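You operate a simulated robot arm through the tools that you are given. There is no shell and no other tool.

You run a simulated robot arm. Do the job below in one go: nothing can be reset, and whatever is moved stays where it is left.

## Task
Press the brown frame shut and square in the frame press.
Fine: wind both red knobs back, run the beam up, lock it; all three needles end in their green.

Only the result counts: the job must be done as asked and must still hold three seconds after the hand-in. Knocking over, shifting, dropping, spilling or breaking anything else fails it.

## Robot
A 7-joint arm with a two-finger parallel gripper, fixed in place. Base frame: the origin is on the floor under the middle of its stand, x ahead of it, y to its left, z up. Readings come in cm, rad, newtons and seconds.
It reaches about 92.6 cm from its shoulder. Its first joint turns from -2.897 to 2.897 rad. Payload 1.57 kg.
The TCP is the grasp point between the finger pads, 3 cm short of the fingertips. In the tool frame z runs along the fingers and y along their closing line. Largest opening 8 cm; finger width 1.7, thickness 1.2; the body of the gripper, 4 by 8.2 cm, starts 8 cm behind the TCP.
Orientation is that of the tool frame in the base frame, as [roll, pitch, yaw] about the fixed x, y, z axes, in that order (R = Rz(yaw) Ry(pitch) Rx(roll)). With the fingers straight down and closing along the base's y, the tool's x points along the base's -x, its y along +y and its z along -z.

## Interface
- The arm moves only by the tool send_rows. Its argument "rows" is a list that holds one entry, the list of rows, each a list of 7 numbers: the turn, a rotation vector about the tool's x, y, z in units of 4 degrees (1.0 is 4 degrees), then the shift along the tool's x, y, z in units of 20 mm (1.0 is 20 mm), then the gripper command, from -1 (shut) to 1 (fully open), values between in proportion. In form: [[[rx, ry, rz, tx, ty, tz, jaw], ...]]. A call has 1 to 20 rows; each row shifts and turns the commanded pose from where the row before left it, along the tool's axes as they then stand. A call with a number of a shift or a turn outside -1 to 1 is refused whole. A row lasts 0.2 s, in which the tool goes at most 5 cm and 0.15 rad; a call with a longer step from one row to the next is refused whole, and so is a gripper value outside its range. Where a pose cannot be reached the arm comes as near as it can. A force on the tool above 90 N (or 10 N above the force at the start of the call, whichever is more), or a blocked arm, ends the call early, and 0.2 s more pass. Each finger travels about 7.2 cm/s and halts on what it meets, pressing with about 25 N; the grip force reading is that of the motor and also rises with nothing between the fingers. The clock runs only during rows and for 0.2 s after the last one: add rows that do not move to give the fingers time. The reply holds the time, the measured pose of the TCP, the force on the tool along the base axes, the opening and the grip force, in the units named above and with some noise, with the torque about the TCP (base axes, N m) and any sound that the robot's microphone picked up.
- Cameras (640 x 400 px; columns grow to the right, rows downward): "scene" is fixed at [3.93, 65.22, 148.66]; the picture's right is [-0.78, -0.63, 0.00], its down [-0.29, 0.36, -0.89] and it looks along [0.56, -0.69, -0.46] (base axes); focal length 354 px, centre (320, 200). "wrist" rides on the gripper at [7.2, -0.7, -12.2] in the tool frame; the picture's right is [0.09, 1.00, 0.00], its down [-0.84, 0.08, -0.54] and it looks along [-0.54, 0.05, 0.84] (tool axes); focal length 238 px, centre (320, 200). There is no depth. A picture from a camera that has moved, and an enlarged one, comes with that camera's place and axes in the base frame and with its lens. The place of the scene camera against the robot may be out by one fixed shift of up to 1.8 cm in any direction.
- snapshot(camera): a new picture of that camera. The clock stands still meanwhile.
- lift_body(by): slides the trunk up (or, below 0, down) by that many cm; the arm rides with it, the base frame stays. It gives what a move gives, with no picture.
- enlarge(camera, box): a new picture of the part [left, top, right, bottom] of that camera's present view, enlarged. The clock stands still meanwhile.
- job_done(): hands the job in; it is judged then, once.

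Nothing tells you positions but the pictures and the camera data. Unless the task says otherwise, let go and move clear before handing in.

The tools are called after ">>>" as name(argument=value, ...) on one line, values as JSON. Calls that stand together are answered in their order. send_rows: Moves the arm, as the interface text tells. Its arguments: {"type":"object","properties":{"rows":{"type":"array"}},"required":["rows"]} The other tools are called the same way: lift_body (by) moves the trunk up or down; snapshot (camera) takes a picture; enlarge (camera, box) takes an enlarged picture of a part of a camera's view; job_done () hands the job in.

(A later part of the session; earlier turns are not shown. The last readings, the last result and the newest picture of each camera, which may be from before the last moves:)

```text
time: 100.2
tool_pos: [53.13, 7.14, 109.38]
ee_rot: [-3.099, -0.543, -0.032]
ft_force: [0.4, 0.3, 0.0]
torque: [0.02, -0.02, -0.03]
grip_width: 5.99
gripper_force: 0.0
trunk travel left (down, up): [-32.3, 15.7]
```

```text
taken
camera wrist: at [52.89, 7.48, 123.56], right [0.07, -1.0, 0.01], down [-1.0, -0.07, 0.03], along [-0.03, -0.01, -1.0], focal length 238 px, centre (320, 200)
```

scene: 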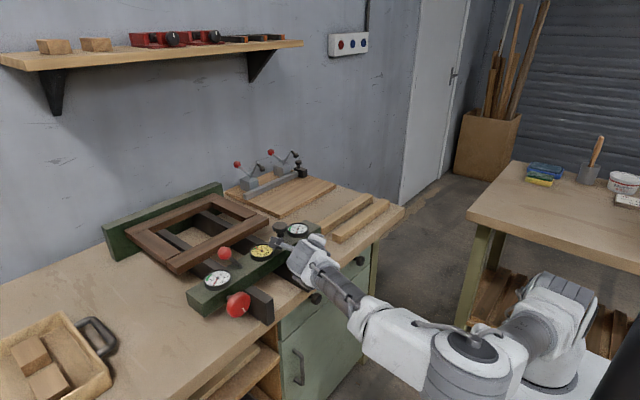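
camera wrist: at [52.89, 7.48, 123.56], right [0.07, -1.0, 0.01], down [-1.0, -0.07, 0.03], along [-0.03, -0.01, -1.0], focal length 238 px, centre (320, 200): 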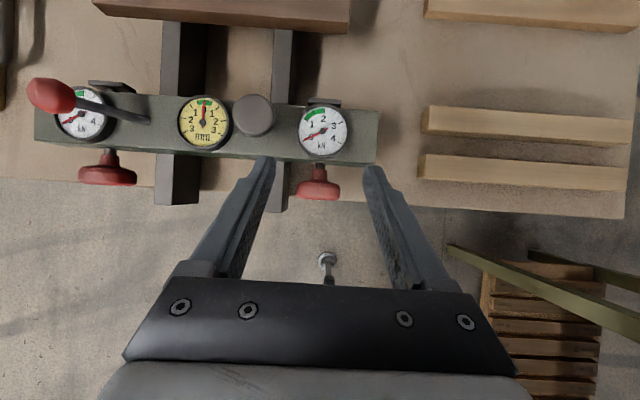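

>>> send_rows(rows=[[[-0.45, 0, -0.26, 0, 0, 0, 0.5], [0, 0, 0, 0, -0.936, 0, 0.5], [0, 0, 0, 0, -0.936, 0, 0.5], [0, 0, 0, 0, -0.936, 0, 0.5], [0, 0, 0, 0, -0.936, 0, 0.5], [0, 0, 0, 0, -0.936, 0, 0.5], [0, 0, 0, 0, -0.936, 0, 0.5], [0, 0, 0, 0, -0.936, 0, 0.5], [0, 0, 0, 0, -0.936, 0, 0.5], [0, 0, 0, 0, -0.936, 0, 0.5], [0, 0, 0, 0, -0.936, 0, 0.5], [0, 0, 0, 0, -0.936, 0, 0.5], [0, 0, 0, 0, -0.936, 0, 0.5], [0, 0, 0, 0, -0.936, 0, 0.5], [0, 0, 0, 0, -0.936, 0, 0.5]]])

>>> snapshot(camera="wrist")

>>> enlarge(camera="scene", box=[400, 0, 440, 400])

```text
time: 103.4
tool_pos: [53.34, 33.34, 109.23]
ee_rot: [-3.14, -0.545, -0.012]
ft_force: [-0.8, 0.2, 0.6]
torque: [0.01, -0.01, 0.03]
grip_width: 6.01
gripper_force: 0.1
trunk travel left (down, up): [-32.3, 15.7]
```

```text
taken
camera wrist: at [53.16, 34.05, 123.48], right [0.07, -1.0, 0.05], down [-1.0, -0.07, 0.03], along [-0.03, -0.05, -1.0], focal length 238 px, centre (320, 200)
```

wrist: 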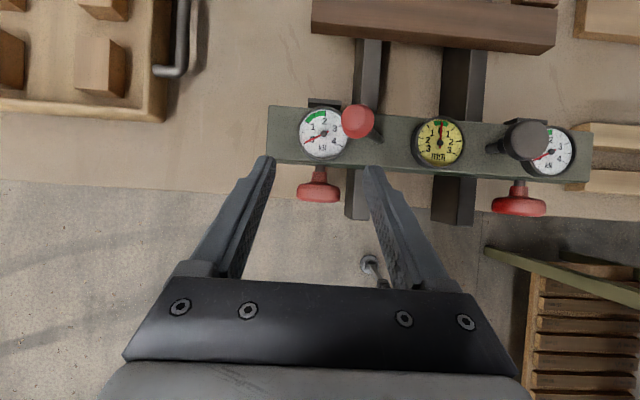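

```text
1.00 times, centred on (420, 200) of scene (not enlarged: the box is as wide or as high as the picture)
camera zoom: at [3.93, 65.22, 148.66], right [-0.78, -0.63, 0.0], down [-0.29, 0.36, -0.89], along [0.56, -0.69, -0.46], focal length 354 px, centre (220, 200)
```

zoom: 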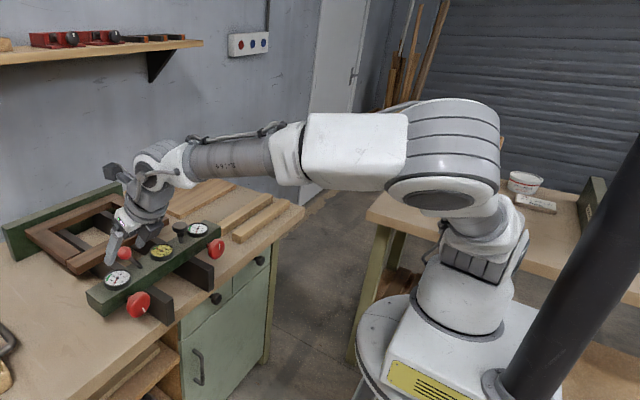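

The arm reaches comfortably here. Lowering part-way and re-checking the centring.

>>> lift_body(by=-10)

>>> snapshot(camera="wrist")

>>> enlarge(camera="scene", box=[160, 190, 320, 330])

```text
time: 104.8
tool_pos: [53.31, 33.29, 99.39]
ee_rot: [-3.139, -0.544, -0.013]
ft_force: [-0.1, 0.0, 0.4]
torque: [0.01, -0.02, 0.02]
grip_width: 5.98
gripper_force: 0.0
trunk travel left (down, up): [-22.3, 25.7]
```

```text
taken
camera wrist: at [53.16, 34.05, 113.49], right [0.07, -1.0, 0.05], down [-1.0, -0.07, 0.03], along [-0.03, -0.05, -1.0], focal length 238 px, centre (320, 200)
```

wrist: 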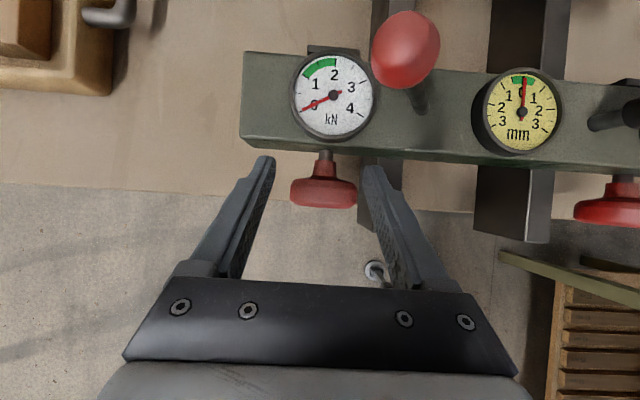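

```text
2.86 times, centred on (240, 260) of scene
camera zoom: at [3.93, 65.22, 148.66], right [-0.78, -0.63, 0.0], down [-0.29, 0.36, -0.89], along [0.56, -0.69, -0.46], focal length 1010 px, centre (549, 29)
```

zoom: 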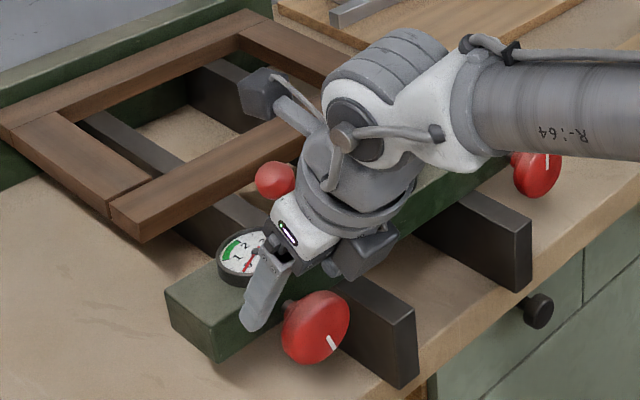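

>>> send_rows(rows=[[[0, 0, 0, 0, 0.275, 0, 0.5], [0, 0, 0, 0, 0, 0, 0.5]]])

>>> lift_body(by=-4.3)

>>> snapshot(camera="wrist")

```text
time: 105.4
tool_pos: [53.27, 32.56, 99.35]
ee_rot: [-3.139, -0.544, -0.012]
ft_force: [0.3, 0.0, 0.1]
torque: [0.0, -0.02, -0.03]
grip_width: 5.99
gripper_force: 0.0
trunk travel left (down, up): [-22.3, 25.7]
```

```text
time: 106.2
tool_pos: [53.25, 32.73, 95.1]
ee_rot: [-3.14, -0.543, -0.013]
ft_force: [0.4, -0.4, -0.3]
torque: [0.02, -0.01, -0.01]
grip_width: 5.99
gripper_force: 0.0
trunk travel left (down, up): [-18.0, 30.0]
```

```text
taken
camera wrist: at [53.07, 33.5, 109.21], right [0.07, -1.0, 0.05], down [-1.0, -0.07, 0.03], along [-0.03, -0.05, -1.0], focal length 238 px, centre (320, 200)
```

wrist: 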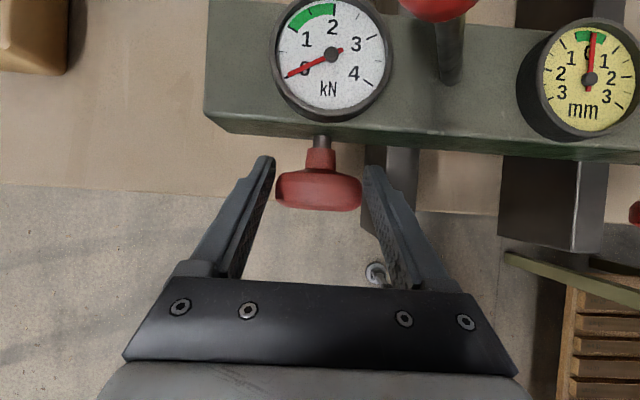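

Well centred. Gripping the +y knob and turning counter-clockwise 60°.

>>> send_rows(rows=[[[0, 0, 0, 0, 0, 0, -1], [0, 0, 0, 0, 0, 0, -1], [0, 0, 0, 0, 0, 0, -1], [-0.996, 0, -0.575, 0, -0.035, 0, -1], [-0.996, 0, -0.575, 0, -0.035, 0, -1], [-0.996, 0, -0.575, 0, -0.035, 0, -1], [-0.996, 0, -0.575, 0, -0.035, 0, -1], [-0.996, 0, -0.575, 0, -0.035, 0, -1], [-0.996, 0, -0.575, 0, -0.035, 0, -1], [-0.996, 0, -0.575, 0, -0.035, 0, -1], [-0.996, 0, -0.575, 0, -0.035, 0, -1]]])

>>> snapshot(camera="wrist")

>>> snapshot(camera="scene")

```text
time: 108.6
tool_pos: [53.39, 33.26, 95.01]
ee_rot: [2.425, -0.431, 0.323]
ft_force: [-3.0, -5.3, -5.5]
torque: [0.0, -0.81, 0.87]
grip_width: 5.36
gripper_force: 44.7
trunk travel left (down, up): [-18.0, 30.0]
```

```text
taken
camera wrist: at [53.28, 42.36, 105.86], right [0.06, -0.77, 0.63], down [-1.0, -0.02, 0.07], along [-0.04, -0.64, -0.77], focal length 238 px, centre (320, 200)
```

wrist: 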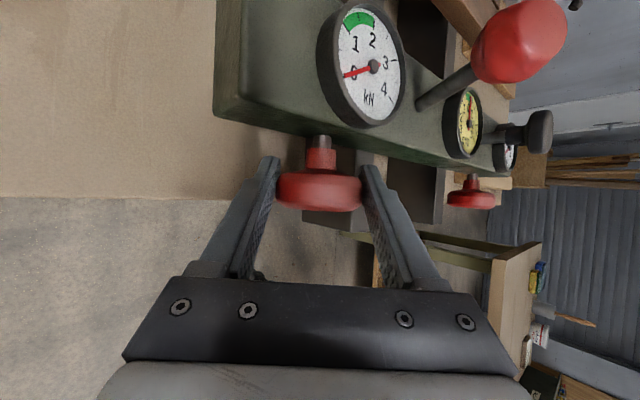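

```text
taken
```

scene: 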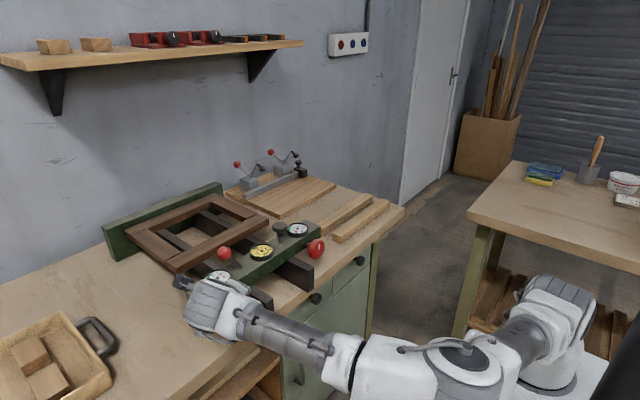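

Low forces. Continuing another 23°.

>>> send_rows(rows=[[[-0.996, 0, -0.575, 0, -0.035, 0, -1], [-0.996, 0, -0.575, 0, -0.035, 0, -1], [-0.996, 0, -0.575, 0, -0.035, 0, -1], [-0.996, 0, -0.575, 0, -0.035, 0, -1], [-0.996, 0, -0.575, 0, -0.035, 0, -1]]])

>>> snapshot(camera="scene")

```text
time: 109.8
tool_pos: [53.3, 33.44, 94.69]
ee_rot: [2.03, -0.273, 0.452]
ft_force: [-2.0, -9.7, -2.3]
torque: [0.01, -0.35, 0.86]
grip_width: 5.36
gripper_force: 44.9
trunk travel left (down, up): [-18.0, 30.0]
```

```text
taken
```

scene: 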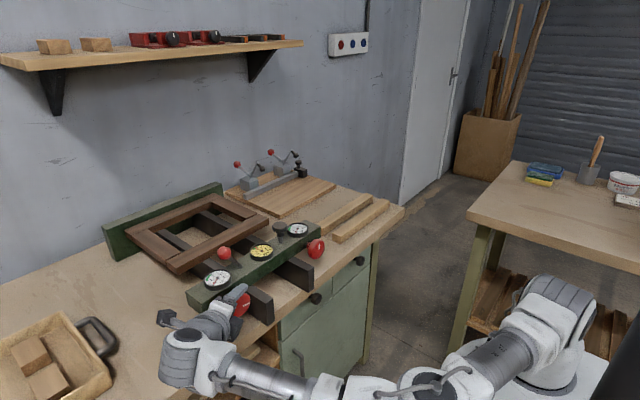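

At -61° with no trouble. Release, return to about +22°, regrip and turn again.

>>> send_rows(rows=[[[0, 0, 0, 0, 0, 0, 0.5], [0, 0, 0, 0, 0, 0, 0.5], [0.996, 0, 0.575, 0, 0.035, 0, 0.5], [0.996, 0, 0.575, 0, 0.035, 0, 0.5], [0.996, 0, 0.575, 0, 0.035, 0, 0.5], [0.996, 0, 0.575, 0, 0.035, 0, 0.5], [0.996, 0, 0.575, 0, 0.035, 0, 0.5], [0.996, 0, 0.575, 0, 0.035, 0, 0.5], [0.996, 0, 0.575, 0, 0.035, 0, 0.5], [0.996, 0, 0.575, 0, 0.035, 0, 0.5], [0.996, 0, 0.575, 0, 0.035, 0, 0.5], [0.996, 0, 0.575, 0, 0.035, 0, 0.5], [0.996, 0, 0.575, 0, 0.035, 0, 0.5], [0.996, 0, 0.575, 0, 0.035, 0, 0.5], [0.996, 0, 0.575, 0, 0.035, 0, 0.5], [0.996, 0, 0.575, 0, 0.035, 0, 0.5], [0.996, 0, 0.575, 0, 0.035, 0, 0.5], [0.996, 0, 0.575, 0, 0.035, 0, 0.5], [0.996, 0, 0.575, 0, 0.035, 0, 0.5]]])

>>> snapshot(camera="wrist")

>>> enlarge(camera="scene", box=[206, 280, 270, 330])

```text
time: 113.8
tool_pos: [53.28, 32.51, 95.04]
ee_rot: [-2.768, -0.511, -0.195]
ft_force: [0.2, 1.0, -0.4]
torque: [-0.05, -0.01, -0.03]
grip_width: 5.96
gripper_force: 0.1
trunk travel left (down, up): [-18.0, 30.0]
```

```text
taken
camera wrist: at [53.04, 28.77, 108.7], right [0.07, -0.96, -0.27], down [-1.0, -0.08, 0.0], along [-0.02, 0.27, -0.96], focal length 238 px, centre (320, 200)
```

wrist: 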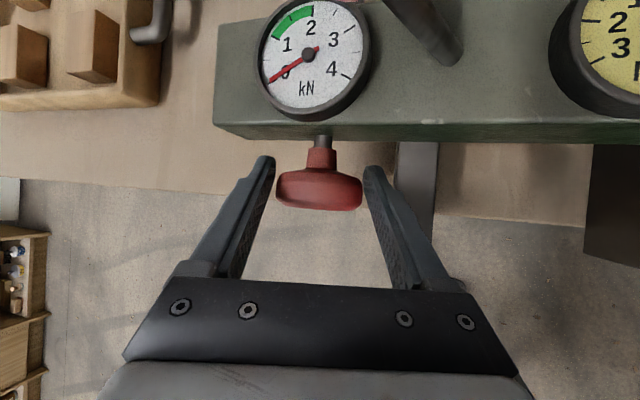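

```text
8.00 times, centred on (238, 305) of scene
camera zoom: at [3.93, 65.22, 148.66], right [-0.78, -0.63, 0.0], down [-0.29, 0.36, -0.89], along [0.56, -0.69, -0.46], focal length 2829 px, centre (976, -640)
```

zoom: 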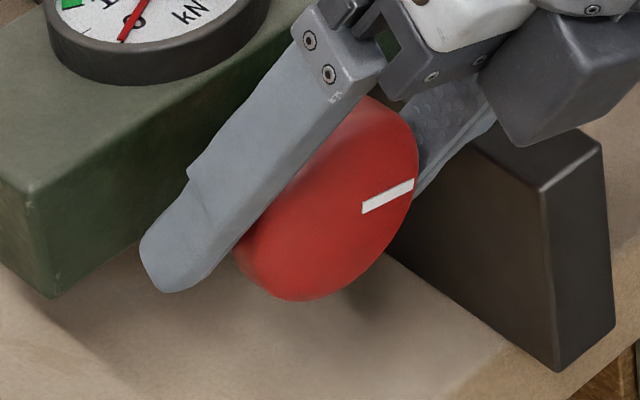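

The mark is at 3 o'clock; about 90° more should bring it straight up like the other. Gripping and turning again.

>>> send_rows(rows=[[[0, 0, 0, 0, 0, 0, -1], [0, 0, 0, 0, 0, 0, -1], [-0.996, 0, -0.575, 0, -0.035, 0, -1], [-0.996, 0, -0.575, 0, -0.035, 0, -1], [-0.996, 0, -0.575, 0, -0.035, 0, -1], [-0.996, 0, -0.575, 0, -0.035, 0, -1], [-0.996, 0, -0.575, 0, -0.035, 0, -1], [-0.996, 0, -0.575, 0, -0.035, 0, -1], [-0.996, 0, -0.575, 0, -0.035, 0, -1], [-0.996, 0, -0.575, 0, -0.035, 0, -1], [-0.996, 0, -0.575, 0, -0.035, 0, -1], [-0.996, 0, -0.575, 0, -0.035, 0, -1], [-0.996, 0, -0.575, 0, -0.035, 0, -1], [-0.996, 0, -0.575, 0, -0.035, 0, -1], [-0.996, 0, -0.575, 0, -0.035, 0, -1], [-0.996, 0, -0.575, 0, -0.035, 0, -1], [-0.996, 0, -0.575, 0, -0.035, 0, -1], [-0.996, 0, -0.575, 0, -0.035, 0, -1], [-0.996, 0, -0.575, 0, -0.035, 0, -1]]])

>>> send_rows(rows=[[[0, 0, 0, 0, 0, 0, 0.5], [0, 0, 0, 0, 0, 0, 0.5], [0.996, 0, 0.575, 0, 0.035, 0, 0.5], [0.996, 0, 0.575, 0, 0.035, 0, 0.5], [0.996, 0, 0.575, 0, 0.035, 0, 0.5], [0.996, 0, 0.575, 0, 0.035, 0, 0.5], [0.996, 0, 0.575, 0, 0.035, 0, 0.5], [0.996, 0, 0.575, 0, 0.035, 0, 0.5], [0.996, 0, 0.575, 0, 0.035, 0, 0.5], [0.996, 0, 0.575, 0, 0.035, 0, 0.5], [0.996, 0, 0.575, 0, 0.035, 0, 0.5], [0.996, 0, 0.575, 0, 0.035, 0, 0.5], [0.996, 0, 0.575, 0, 0.035, 0, 0.5], [0.996, 0, 0.575, 0, 0.035, 0, 0.5], [0.996, 0, 0.575, 0, 0.035, 0, 0.5], [0.996, 0, 0.575, 0, 0.035, 0, 0.5], [0.996, 0, 0.575, 0, 0.035, 0, 0.5], [0.996, 0, 0.575, 0, 0.035, 0, 0.5]]])

>>> enlarge(camera="scene", box=[206, 280, 270, 330])

>>> snapshot(camera="wrist")

```text
time: 117.8
tool_pos: [53.24, 33.48, 94.75]
ee_rot: [2.029, -0.27, 0.454]
ft_force: [2.4, -5.0, -3.8]
torque: [0.0, -0.78, 0.93]
grip_width: 5.31
gripper_force: 44.8
trunk travel left (down, up): [-18.0, 30.0]
```

```text
time: 121.6
tool_pos: [53.13, 32.62, 95.19]
ee_rot: [-2.859, -0.527, -0.153]
ft_force: [0.4, 0.3, -0.5]
torque: [0.0, -0.04, 0.03]
grip_width: 6.02
gripper_force: 0.0
trunk travel left (down, up): [-18.0, 30.0]
```

```text
8.00 times, centred on (238, 305) of scene
camera zoom: at [3.93, 65.22, 148.66], right [-0.78, -0.63, 0.0], down [-0.29, 0.36, -0.89], along [0.56, -0.69, -0.46], focal length 2829 px, centre (976, -640)
```

zoom: 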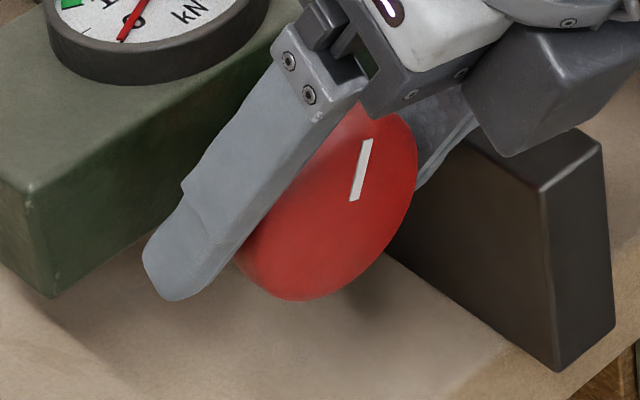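

```text
taken
camera wrist: at [52.99, 29.93, 109.02], right [0.07, -0.98, -0.19], down [-1.0, -0.08, 0.01], along [-0.02, 0.19, -0.98], focal length 238 px, centre (320, 200)
```

wrist: 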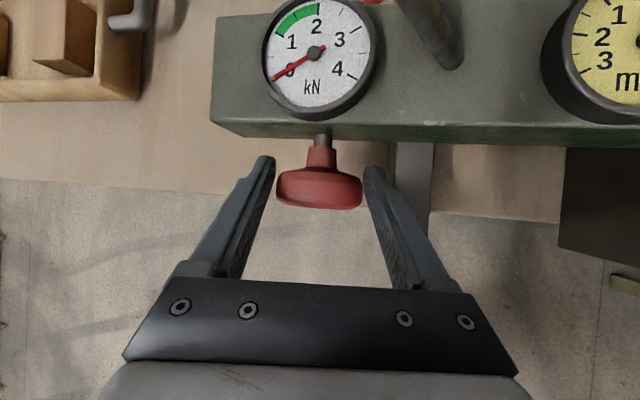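

The mark is nearly up with no resistance yet. One more stroke to find the stop.

>>> send_rows(rows=[[[0, 0, 0, 0, 0, 0, -1], [0, 0, 0, 0, 0, 0, -1], [-0.996, 0, -0.575, 0, -0.035, 0, -1], [-0.996, 0, -0.575, 0, -0.035, 0, -1], [-0.996, 0, -0.575, 0, -0.035, 0, -1], [-0.996, 0, -0.575, 0, -0.035, 0, -1], [-0.996, 0, -0.575, 0, -0.035, 0, -1], [-0.996, 0, -0.575, 0, -0.035, 0, -1], [-0.996, 0, -0.575, 0, -0.035, 0, -1], [-0.996, 0, -0.575, 0, -0.035, 0, -1], [-0.996, 0, -0.575, 0, -0.035, 0, -1], [-0.996, 0, -0.575, 0, -0.035, 0, -1]]])

>>> send_rows(rows=[[[0, 0, 0, 0, 0, 0, 0.5], [0, 0, 0, 0, 0, 0, 0.5], [0.996, 0, 0.575, 0, 0.035, 0, 0.5], [0.996, 0, 0.575, 0, 0.035, 0, 0.5], [0.996, 0, 0.575, 0, 0.035, 0, 0.5], [0.996, 0, 0.575, 0, 0.035, 0, 0.5], [0.996, 0, 0.575, 0, 0.035, 0, 0.5], [0.996, 0, 0.575, 0, 0.035, 0, 0.5], [0.996, 0, 0.575, 0, 0.035, 0, 0.5], [0.996, 0, 0.575, 0, 0.035, 0, 0.5]]])

>>> enlarge(camera="scene", box=[206, 280, 270, 330])

```text
time: 124.2
tool_pos: [53.23, 33.19, 95.22]
ee_rot: [2.508, -0.457, 0.289]
ft_force: [-1.7, -0.8, -0.2]
torque: [1.38, 0.14, 0.0]
grip_width: 5.31
gripper_force: 44.8
trunk travel left (down, up): [-18.0, 30.0]
```

```text
time: 126.4
tool_pos: [53.21, 32.78, 95.26]
ee_rot: [-3.046, -0.543, -0.06]
ft_force: [0.0, -0.2, -0.4]
torque: [-0.03, 0.01, 0.01]
grip_width: 6.0
gripper_force: 0.1
trunk travel left (down, up): [-18.0, 30.0]
```

```text
8.00 times, centred on (238, 305) of scene
camera zoom: at [3.93, 65.22, 148.66], right [-0.78, -0.63, 0.0], down [-0.29, 0.36, -0.89], along [0.56, -0.69, -0.46], focal length 2829 px, centre (976, -640)
```

zoom: 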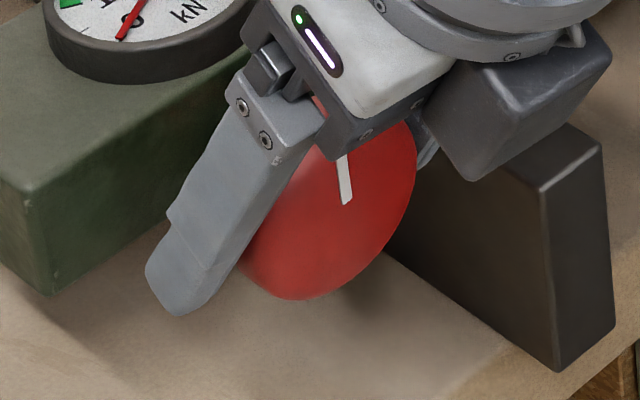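

Resistance again (1.4 Nm) with the mark at the top: both screws are now at their back stops. Next I'll rise, go to the middle of the beam (y≈20.5) with closed fingers, and push it forward. First, a look at the lever and beam from above.

>>> lift_body(by=14)

>>> send_rows(rows=[[[-0.996, 0, -0.575, 0, 0, 0, 0.5], [0, 0.3, 0, 0, 0.6, -0.6, -1], [0, 0, 0, 0, 0.8, -0.6, -1], [0, 0, 0, 0, 0.8, -0.6, -1], [0, 0, 0, 0, 0.8, 0, -1], [0, 0, 0, 0, 0.8, 0, -1], [0, 0, 0, 0, 0.8, 0, -1], [0, 0, 0, 0, 0.8, 0, -1], [0, 0, 0, 0, 0.8, 0, -1]]])

>>> snapshot(camera="wrist")

>>> enlarge(camera="scene", box=[180, 190, 340, 310])

```text
time: 128.1
tool_pos: [53.14, 32.78, 109.29]
ee_rot: [-3.046, -0.543, -0.061]
ft_force: [0.4, -0.2, 0.5]
torque: [0.01, 0.04, 0.0]
grip_width: 5.98
gripper_force: 0.0
trunk travel left (down, up): [-32.0, 16.0]
```

```text
time: 130.1
tool_pos: [51.31, 20.3, 112.36]
ee_rot: [-3.141, -0.565, -0.011]
ft_force: [0.5, 0.3, 0.4]
torque: [0.01, 0.02, 0.03]
grip_width: 0.0
gripper_force: 21.2
trunk travel left (down, up): [-32.0, 16.0]
```

```text
taken
camera wrist: at [50.8, 21.15, 126.54], right [0.07, -1.0, 0.05], down [-1.0, -0.07, 0.01], along [-0.01, -0.05, -1.0], focal length 238 px, centre (320, 200)
```

wrist: 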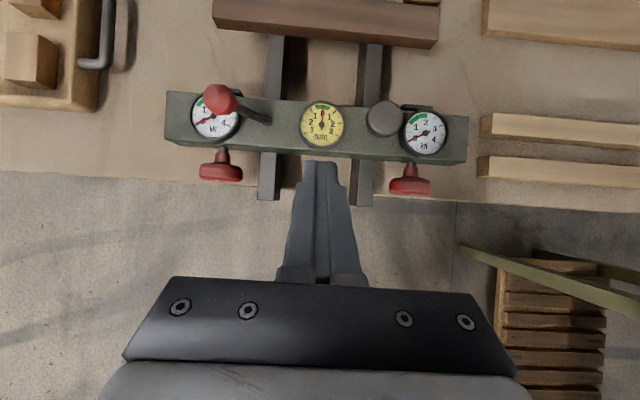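

```text
3.33 times, centred on (260, 250) of scene
camera zoom: at [3.93, 65.22, 148.66], right [-0.78, -0.63, 0.0], down [-0.29, 0.36, -0.89], along [0.56, -0.69, -0.46], focal length 1179 px, centre (520, 33)
```

zoom: 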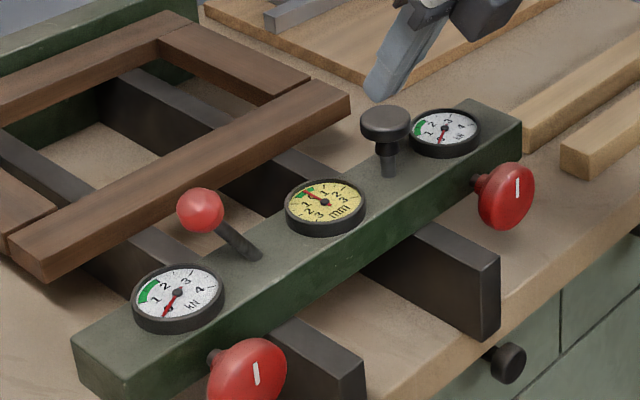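

>>> enlarge(camera="wrist", box=[190, 70, 310, 150])

>>> enlarge(camera="wrist", box=[330, 80, 450, 160])

>>> enlarge(camera="scene", box=[210, 230, 274, 270])

>>> enlarge(camera="scene", box=[100, 170, 290, 290])

```text
5.00 times, centred on (250, 110) of wrist
camera zoom: at [50.8, 21.15, 126.54], right [0.07, -1.0, 0.05], down [-1.0, -0.07, 0.01], along [-0.01, -0.05, -1.0], focal length 1192 px, centre (670, 650)
```

zoom: 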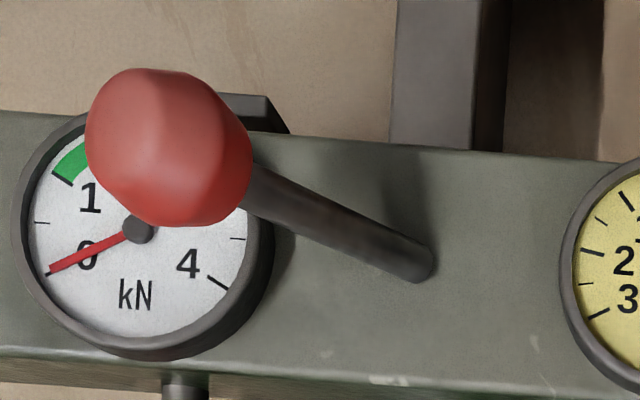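

```text
5.00 times, centred on (390, 120) of wrist
camera zoom: at [50.8, 21.15, 126.54], right [0.07, -1.0, 0.05], down [-1.0, -0.07, 0.01], along [-0.01, -0.05, -1.0], focal length 1192 px, centre (-30, 600)
```

zoom: 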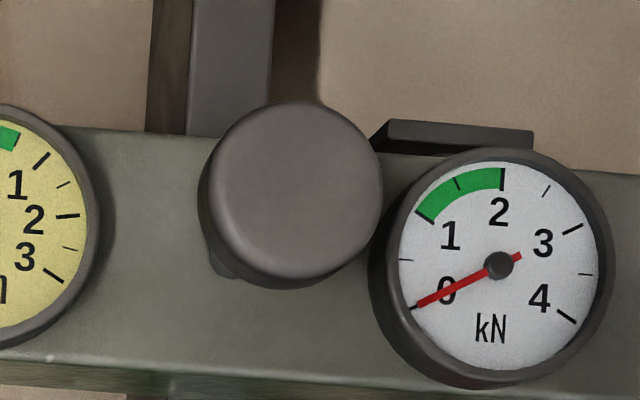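

```text
10.00 times, centred on (242, 250) of scene
camera zoom: at [3.93, 65.22, 148.66], right [-0.78, -0.63, 0.0], down [-0.29, 0.36, -0.89], along [0.56, -0.69, -0.46], focal length 3537 px, centre (1100, -300)
```

zoom: 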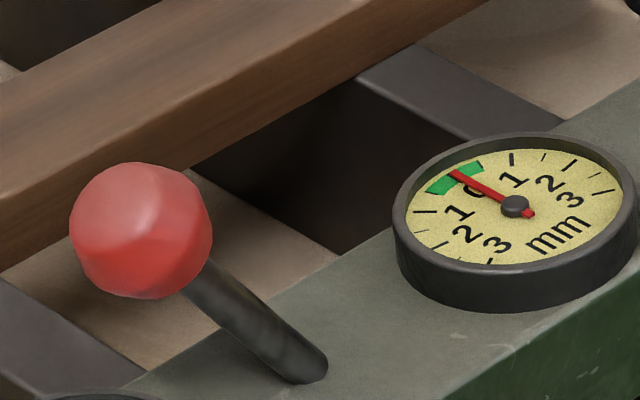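

```text
3.33 times, centred on (195, 230) of scene
camera zoom: at [3.93, 65.22, 148.66], right [-0.78, -0.63, 0.0], down [-0.29, 0.36, -0.89], along [0.56, -0.69, -0.46], focal length 1179 px, centre (737, 100)
```

zoom: 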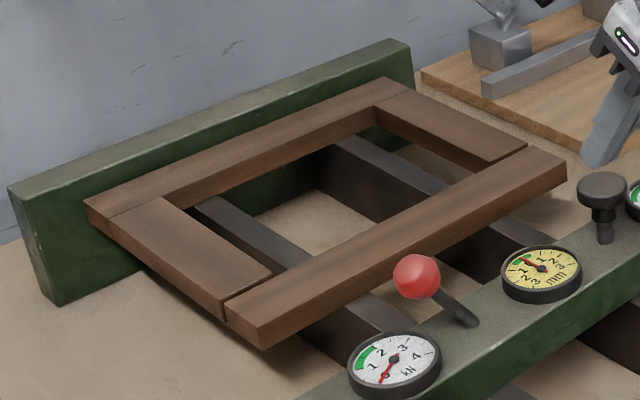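

Both pads are now flush with the beam. The lever leans about 33° toward +y, out of the beam's top. I'll lower in front of the beam's middle and start pushing gently.

>>> lift_body(by=-15.7)

>>> send_rows(rows=[[[0, 0, 0, 0.422, 0, 0.268, -1], [0, 0, 0, 0.422, 0, 0.268, -1], [0, 0, 0, 0.422, 0, 0.268, -1], [0, 0, 0, 0.211, 0, 0.134, -1], [0, 0, 0, 0.211, 0, 0.134, -1]]])

>>> snapshot(camera="wrist")

>>> enlarge(camera="scene", box=[160, 170, 340, 310])

```text
time: 131.9
tool_pos: [51.18, 20.38, 96.63]
ee_rot: [-3.141, -0.565, -0.011]
ft_force: [-0.6, -0.5, -0.1]
torque: [0.01, -0.05, -0.01]
grip_width: 0.0
gripper_force: 20.9
trunk travel left (down, up): [-16.3, 31.7]
```

```text
time: 133.1
tool_pos: [55.33, 20.31, 96.62]
ee_rot: [-3.139, -0.566, -0.013]
ft_force: [-0.3, 0.4, 0.4]
torque: [0.01, 0.01, 0.01]
grip_width: 0.0
gripper_force: 21.1
trunk travel left (down, up): [-16.3, 31.7]
```

```text
taken
camera wrist: at [54.77, 21.17, 110.78], right [0.07, -1.0, 0.05], down [-1.0, -0.07, 0.01], along [-0.01, -0.05, -1.0], focal length 238 px, centre (320, 200)
```

wrist: 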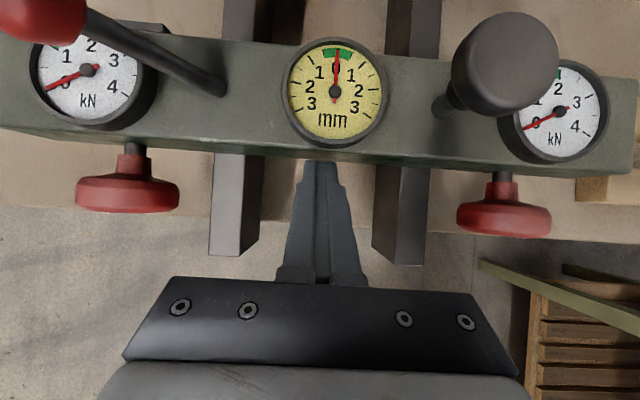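

```text
2.86 times, centred on (250, 240) of scene
camera zoom: at [3.93, 65.22, 148.66], right [-0.78, -0.63, 0.0], down [-0.29, 0.36, -0.89], along [0.56, -0.69, -0.46], focal length 1010 px, centre (520, 86)
```

zoom: 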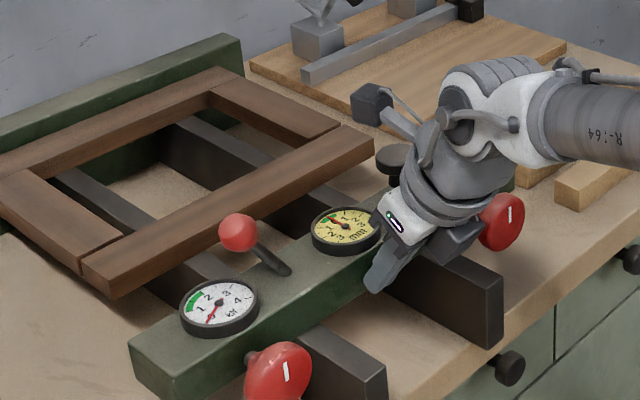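

Just short of contact. Pushing forward in small steps now.

>>> send_rows(rows=[[[0, 0, 0, 0.211, 0, 0.134, -1], [0, 0, 0, 0.211, 0, 0.134, -1], [0, 0, 0, 0.211, 0, 0.134, -1], [0, 0, 0, 0.211, 0, 0.134, -1], [0, 0, 0, 0, 0, 0, -1]]])

>>> snapshot(camera="wrist")

```text
time: 134.3
tool_pos: [57.27, 20.3, 96.8]
ee_rot: [-3.141, -0.564, -0.013]
ft_force: [0.1, 1.5, -0.6]
torque: [0.02, 0.06, 0.04]
grip_width: 0.0
gripper_force: 21.8
trunk travel left (down, up): [-16.3, 31.7]
```

```text
taken
camera wrist: at [56.81, 21.08, 110.8], right [0.07, -1.0, 0.05], down [-1.0, -0.07, 0.01], along [-0.01, -0.05, -1.0], focal length 238 px, centre (320, 200)
```

wrist: 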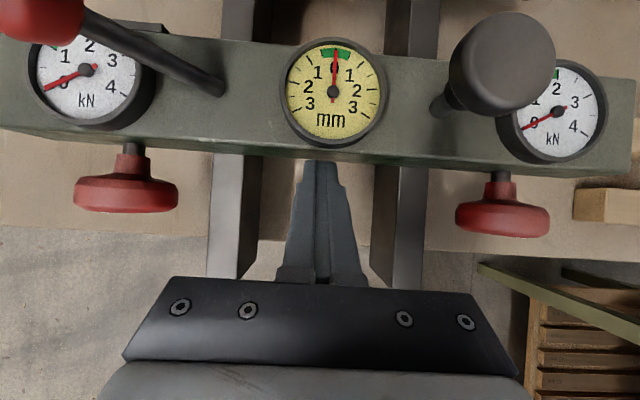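

The beam slides easily along with the fingers. Continuing, slowly.

>>> send_rows(rows=[[[0, 0, 0, 0.211, 0, 0.134, -1], [0, 0, 0, 0.211, 0, 0.134, -1], [0, 0, 0, 0.211, 0, 0.134, -1], [0, 0, 0, 0.211, 0, 0.134, -1], [0, 0, 0, 0.211, 0, 0.134, -1], [0, 0, 0, 0.211, 0, 0.134, -1], [0, 0, 0, 0.211, 0, 0.134, -1], [0, 0, 0, 0.211, 0, 0.134, -1], [0, 0, 0, 0.211, 0, 0.134, -1], [0, 0, 0, 0, 0, 0, -1]]])

>>> snapshot(camera="wrist")

>>> enlarge(camera="scene", box=[120, 150, 340, 310])

```text
time: 136.5
tool_pos: [61.77, 20.14, 96.48]
ee_rot: [-3.141, -0.566, -0.011]
ft_force: [-0.4, -0.3, -0.6]
torque: [-0.01, 0.0, 0.0]
grip_width: 0.0
gripper_force: 21.6
trunk travel left (down, up): [-16.3, 31.7]
```

```text
taken
camera wrist: at [61.25, 21.05, 110.65], right [0.07, -1.0, 0.05], down [-1.0, -0.07, 0.01], along [-0.01, -0.05, -1.0], focal length 238 px, centre (320, 200)
```

wrist: 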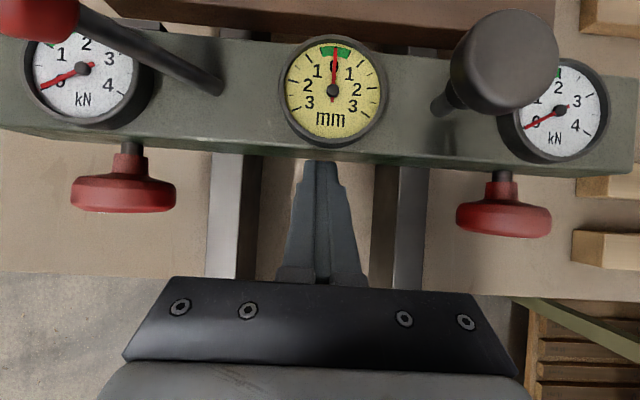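

```text
2.50 times, centred on (230, 230) of scene
camera zoom: at [3.93, 65.22, 148.66], right [-0.78, -0.63, 0.0], down [-0.29, 0.36, -0.89], along [0.56, -0.69, -0.46], focal length 884 px, centre (545, 125)
```

zoom: 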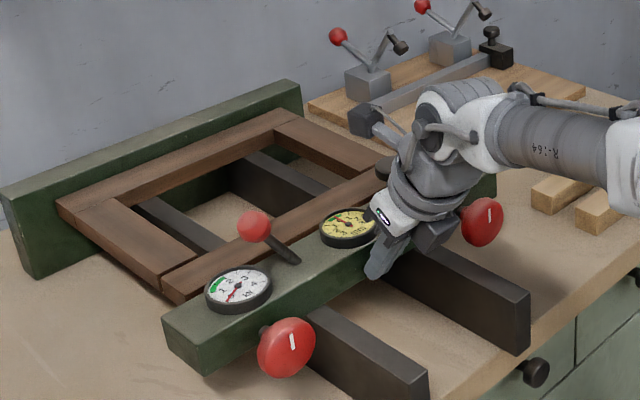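

About 2–3 cm remain. I'll approach in finer steps and watch for contact force.

>>> send_rows(rows=[[[0, 0, 0, 0.211, 0, 0.134, -1], [0, 0, 0, 0.211, 0, 0.134, -1], [0, 0, 0, 0.106, 0, 0.067, -1], [0, 0, 0, 0.106, 0, 0.067, -1], [0, 0, 0, 0.106, 0, 0.067, -1], [0, 0, 0, 0, 0, 0, -1]]])

>>> snapshot(camera="wrist")

>>> enlarge(camera="scene", box=[140, 190, 280, 300])

```text
time: 137.9
tool_pos: [63.52, 20.17, 96.69]
ee_rot: [-3.139, -0.565, -0.012]
ft_force: [-3.2, 1.3, 1.2]
torque: [0.07, 0.05, 0.03]
grip_width: 0.0
gripper_force: 21.4
trunk travel left (down, up): [-16.3, 31.7]
```

```text
taken
camera wrist: at [63.0, 21.06, 110.8], right [0.07, -1.0, 0.05], down [-1.0, -0.07, 0.01], along [-0.01, -0.05, -1.0], focal length 238 px, centre (320, 200)
```

wrist: 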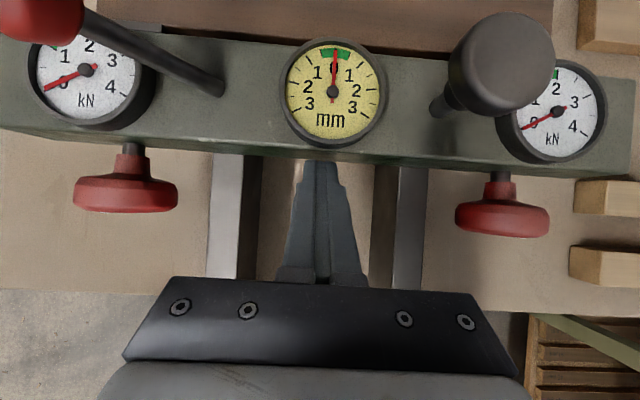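

```text
3.64 times, centred on (210, 245) of scene
camera zoom: at [3.93, 65.22, 148.66], right [-0.78, -0.63, 0.0], down [-0.29, 0.36, -0.89], along [0.56, -0.69, -0.46], focal length 1286 px, centre (720, 36)
```

zoom: 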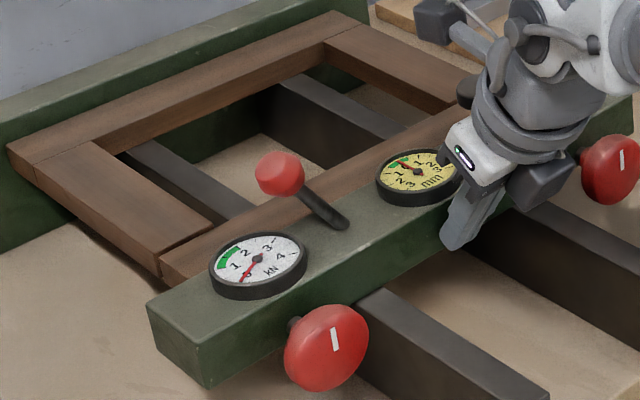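

Nearly touching. Stepping 2 mm at a time.

>>> send_rows(rows=[[[0, 0, 0, 0.084, 0, 0.054, -1], [0, 0, 0, 0.084, 0, 0.054, -1], [0, 0, 0, 0, 0, 0, -1]]])

>>> enlarge(camera="wrist", box=[80, 0, 640, 60])

>>> enlarge(camera="scene", box=[160, 200, 260, 280])

```text
time: 138.7
tool_pos: [63.65, 20.34, 96.65]
ee_rot: [-3.138, -0.565, -0.013]
ft_force: [-8.4, 1.7, 2.5]
torque: [0.03, 0.15, 0.05]
grip_width: 0.01
gripper_force: 21.3
trunk travel left (down, up): [-16.3, 31.7]
```

```text
1.14 times, centred on (360, 30) of wrist
camera zoom: at [63.33, 21.05, 110.8], right [0.07, -1.0, 0.05], down [-1.0, -0.07, 0.01], along [-0.01, -0.05, -1.0], focal length 272 px, centre (274, 394)
```

zoom: 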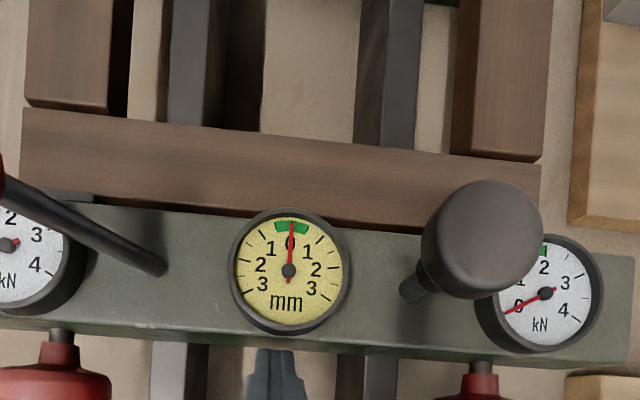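

```text
5.00 times, centred on (210, 240) of scene
camera zoom: at [3.93, 65.22, 148.66], right [-0.78, -0.63, 0.0], down [-0.29, 0.36, -0.89], along [0.56, -0.69, -0.46], focal length 1768 px, centre (870, 0)
```

zoom: 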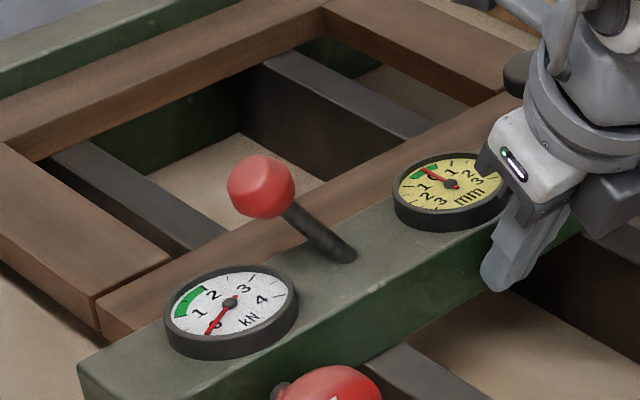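

Contact force is starting to build (8 N). A little more to confirm the pads are seated against the frame.

>>> send_rows(rows=[[[0, 0, 0, 0.084, 0, 0.054, -1], [0, 0, 0, 0.084, 0, 0.054, -1], [0, 0, 0, 0, 0, 0, -1]]])

>>> enlarge(camera="wrist", box=[80, 0, 640, 60])

```text
time: 139.5
tool_pos: [64.31, 20.28, 96.59]
ee_rot: [-3.141, -0.566, -0.013]
ft_force: [-8.8, 0.7, 0.1]
torque: [0.11, 0.18, 0.08]
grip_width: 0.0
gripper_force: 21.2
trunk travel left (down, up): [-16.3, 31.7]
```

```text
1.14 times, centred on (360, 30) of wrist
camera zoom: at [63.78, 21.06, 110.8], right [0.07, -1.0, 0.05], down [-1.0, -0.07, 0.01], along [-0.01, -0.05, -1.0], focal length 272 px, centre (274, 394)
```

zoom: 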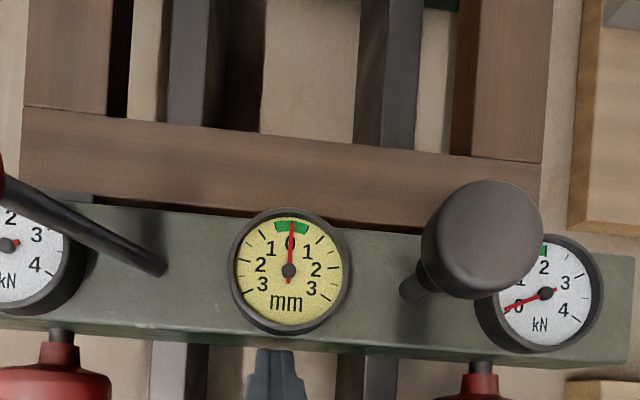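

The frame's front bar is sliding shut at about 9 N. I'll continue until the force rises, meaning the frame is seated against the back rail.

>>> send_rows(rows=[[[0, 0, 0, 0.084, 0, 0.054, -1], [0, 0, 0, 0.084, 0, 0.054, -1], [0, 0, 0, 0, 0, 0, -1]]])

>>> enlarge(camera="wrist", box=[80, 0, 640, 60])

```text
time: 140.3
tool_pos: [64.24, 20.33, 96.74]
ee_rot: [-3.14, -0.561, -0.013]
ft_force: [-33.1, -0.6, 2.7]
torque: [-0.36, 0.64, 0.01]
grip_width: 0.0
gripper_force: 21.7
trunk travel left (down, up): [-16.3, 31.7]
```

```text
1.14 times, centred on (360, 30) of wrist
camera zoom: at [63.98, 21.05, 110.81], right [0.07, -1.0, 0.05], down [-1.0, -0.07, 0.01], along [-0.01, -0.05, -1.0], focal length 272 px, centre (274, 394)
```

zoom: 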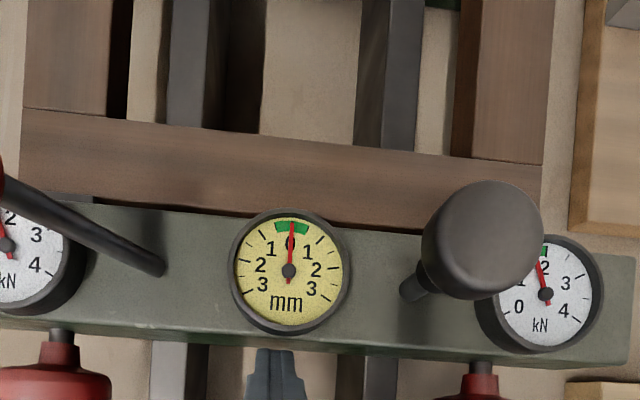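

Interesting: with a 33 N push the kN needles already rise to about 1.8. I'll back the hand off and see what the gauges hold with no push.

>>> send_rows(rows=[[[0, 0, 0, -0.084, 0, -0.054, -1], [0, 0, 0, -0.211, 0, -0.134, -1], [0, 0, 0, -0.422, 0, -0.268, -1], [0, 0, 0, -0.422, 0, -0.268, -1]]])

>>> enlarge(camera="wrist", box=[80, 0, 640, 60])

>>> snapshot(camera="wrist")

```text
time: 141.3
tool_pos: [61.99, 20.15, 96.68]
ee_rot: [-3.139, -0.568, -0.012]
ft_force: [0.0, 0.3, 0.0]
torque: [0.0, -0.02, -0.01]
grip_width: 0.02
gripper_force: 21.3
trunk travel left (down, up): [-16.3, 31.7]
```

```text
1.14 times, centred on (360, 30) of wrist
camera zoom: at [61.56, 21.03, 110.81], right [0.07, -1.0, 0.05], down [-1.0, -0.07, 0.01], along [0.0, -0.05, -1.0], focal length 272 px, centre (274, 394)
```

zoom: 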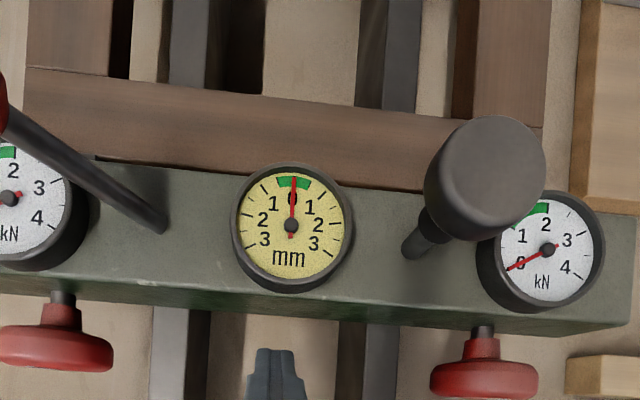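

```text
taken
camera wrist: at [61.56, 21.03, 110.81], right [0.07, -1.0, 0.05], down [-1.0, -0.07, 0.01], along [0.0, -0.05, -1.0], focal length 238 px, centre (320, 200)
```

wrist: 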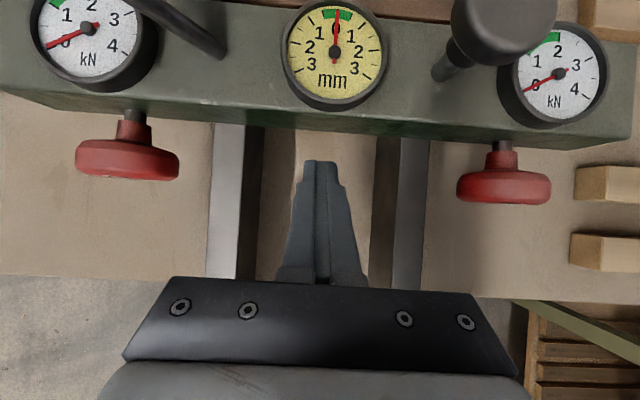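

Released, the gauges fall back to zero and the frame stays closed up. Now the lock lever. I'll rise and move over to the +y side of the lever to locate its ball from two viewpoints.

>>> lift_body(by=12)

>>> snapshot(camera="wrist")

>>> send_rows(rows=[[[0, 0, 0, 0, -0.9, 0, -1], [0, 0, 0, 0, -0.9, 0, -1], [0, 0, 0, 0, -0.9, 0, -1], [0, 0, 0, 0, -0.9, 0, -1], [0, 0, 0, 0, -0.9, 0, -1], [0, 0, 0, 0, -0.9, 0, -1], [0, 0, 0, 0, -0.9, 0, -1], [0, 0, 0, 0, -0.9, 0, -1], [0, 0, 0, 0, -0.9, 0, -1], [0, 0, 0, 0, 0, 0, -1]]])

>>> snapshot(camera="wrist")

>>> snapshot(camera="scene")

```text
time: 142.8
tool_pos: [61.98, 20.31, 108.61]
ee_rot: [-3.139, -0.566, -0.012]
ft_force: [-0.4, -0.1, -0.7]
torque: [-0.02, 0.01, -0.01]
grip_width: 0.01
gripper_force: 21.3
trunk travel left (down, up): [-28.3, 19.7]
```

```text
taken
camera wrist: at [61.55, 21.05, 122.74], right [0.07, -1.0, 0.05], down [-1.0, -0.07, 0.01], along [-0.01, -0.05, -1.0], focal length 238 px, centre (320, 200)
```

wrist: 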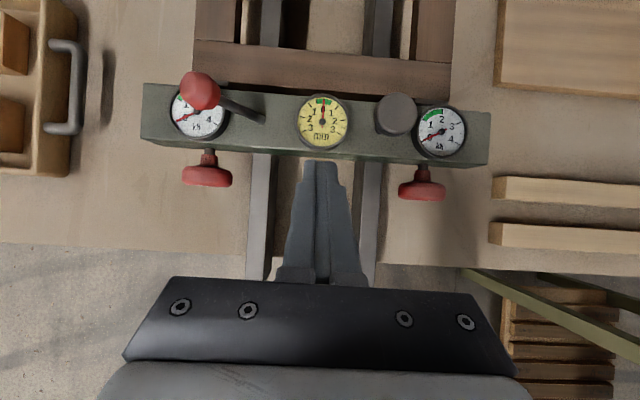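

```text
time: 145.0
tool_pos: [62.04, 36.2, 108.59]
ee_rot: [-3.14, -0.566, -0.012]
ft_force: [0.6, -0.4, -0.1]
torque: [0.0, -0.02, 0.0]
grip_width: 0.02
gripper_force: 21.6
trunk travel left (down, up): [-28.3, 19.7]
```

```text
taken
camera wrist: at [61.64, 37.15, 122.67], right [0.07, -1.0, 0.05], down [-1.0, -0.07, 0.01], along [-0.01, -0.05, -1.0], focal length 238 px, centre (320, 200)
```

wrist: 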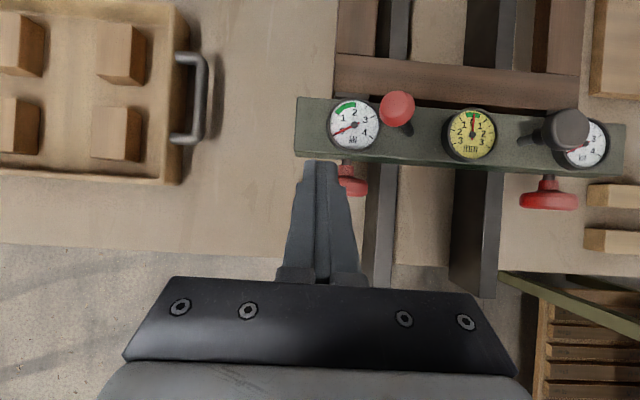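

```text
taken
```

scene: 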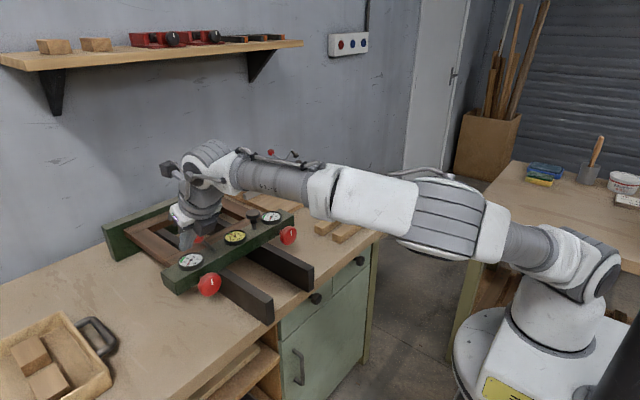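

The ball is at about (69.4, 30.3, 103.3), its rod pivoting at (69.4, 26.4, 97) in the beam's top. I'll bring the closed fingertips to its +y side and push gently toward -y to see whether the lever throws over that way.

>>> send_rows(rows=[[[0, 0, 0, 0.258, 0.183, 0.49, -1], [0, 0, 0, 0.258, 0.183, 0.49, -1], [0, 0, 0, 0.258, 0.183, 0.49, -1], [0, 0, 0, 0.258, 0.183, 0.49, -1], [0, 0, 0, 0.258, 0.183, 0.49, -1], [0, 0, 0, 0.258, 0.183, 0.49, -1], [0, 0, 0, 0, 0, 0, -1]]])

>>> snapshot(camera="wrist")

>>> enlarge(camera="scene", box=[150, 180, 310, 300])

```text
time: 146.6
tool_pos: [67.96, 34.22, 105.41]
ee_rot: [-3.141, -0.565, -0.013]
ft_force: [-0.7, 0.3, 0.2]
torque: [0.02, 0.0, 0.01]
grip_width: 0.0
gripper_force: 20.6
trunk travel left (down, up): [-28.3, 19.7]
```

```text
taken
camera wrist: at [67.51, 35.02, 119.51], right [0.07, -1.0, 0.05], down [-1.0, -0.07, 0.01], along [-0.01, -0.05, -1.0], focal length 238 px, centre (320, 200)
```

wrist: 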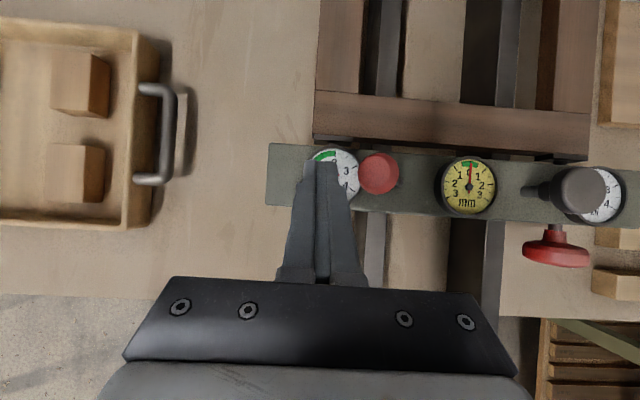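

```text
3.33 times, centred on (230, 240) of scene
camera zoom: at [3.93, 65.22, 148.66], right [-0.78, -0.63, 0.0], down [-0.29, 0.36, -0.89], along [0.56, -0.69, -0.46], focal length 1179 px, centre (620, 67)
```

zoom: 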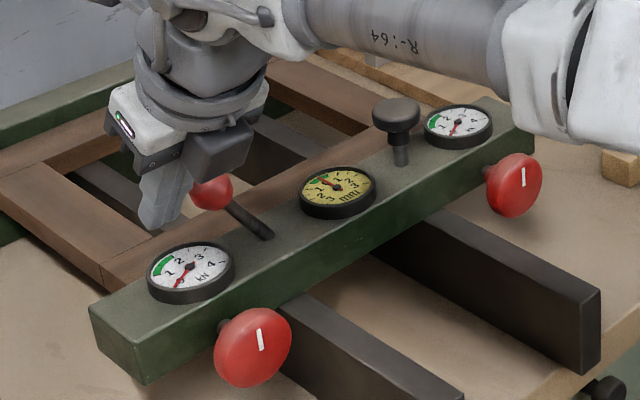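

The fingertips are beside the ball. Pushing toward -y in small steps.

>>> send_rows(rows=[[[0, 0, 0, 0, 0.1, 0, -1], [0, 0, 0, 0, 0.1, 0, -1], [0, 0, 0, 0, 0.1, 0, -1], [0, 0, 0, 0, 0.1, 0, -1], [0, 0, 0, 0, 0.1, 0, -1], [0, 0, 0, 0, 0.1, 0, -1], [0, 0, 0, 0, 0.1, 0, -1], [0, 0, 0, 0, 0, 0, -1]]])

>>> snapshot(camera="wrist")

```text
time: 148.4
tool_pos: [67.87, 32.65, 105.38]
ee_rot: [-3.139, -0.566, -0.012]
ft_force: [-0.2, 0.5, -0.1]
torque: [-0.03, 0.0, -0.01]
grip_width: 0.01
gripper_force: 21.1
trunk travel left (down, up): [-28.3, 19.7]
```

```text
taken
camera wrist: at [67.48, 33.53, 119.47], right [0.07, -1.0, 0.05], down [-1.0, -0.07, 0.01], along [-0.01, -0.05, -1.0], focal length 238 px, centre (320, 200)
```

wrist: 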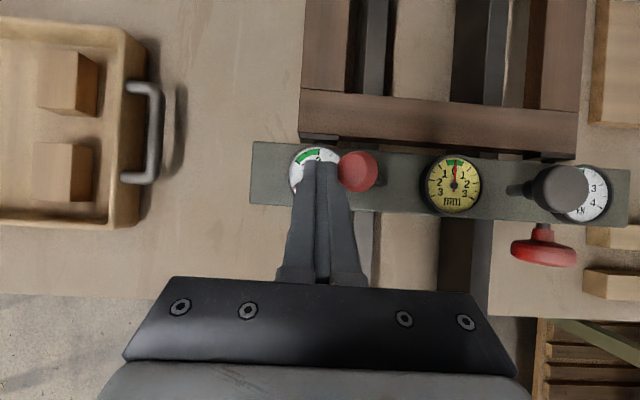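

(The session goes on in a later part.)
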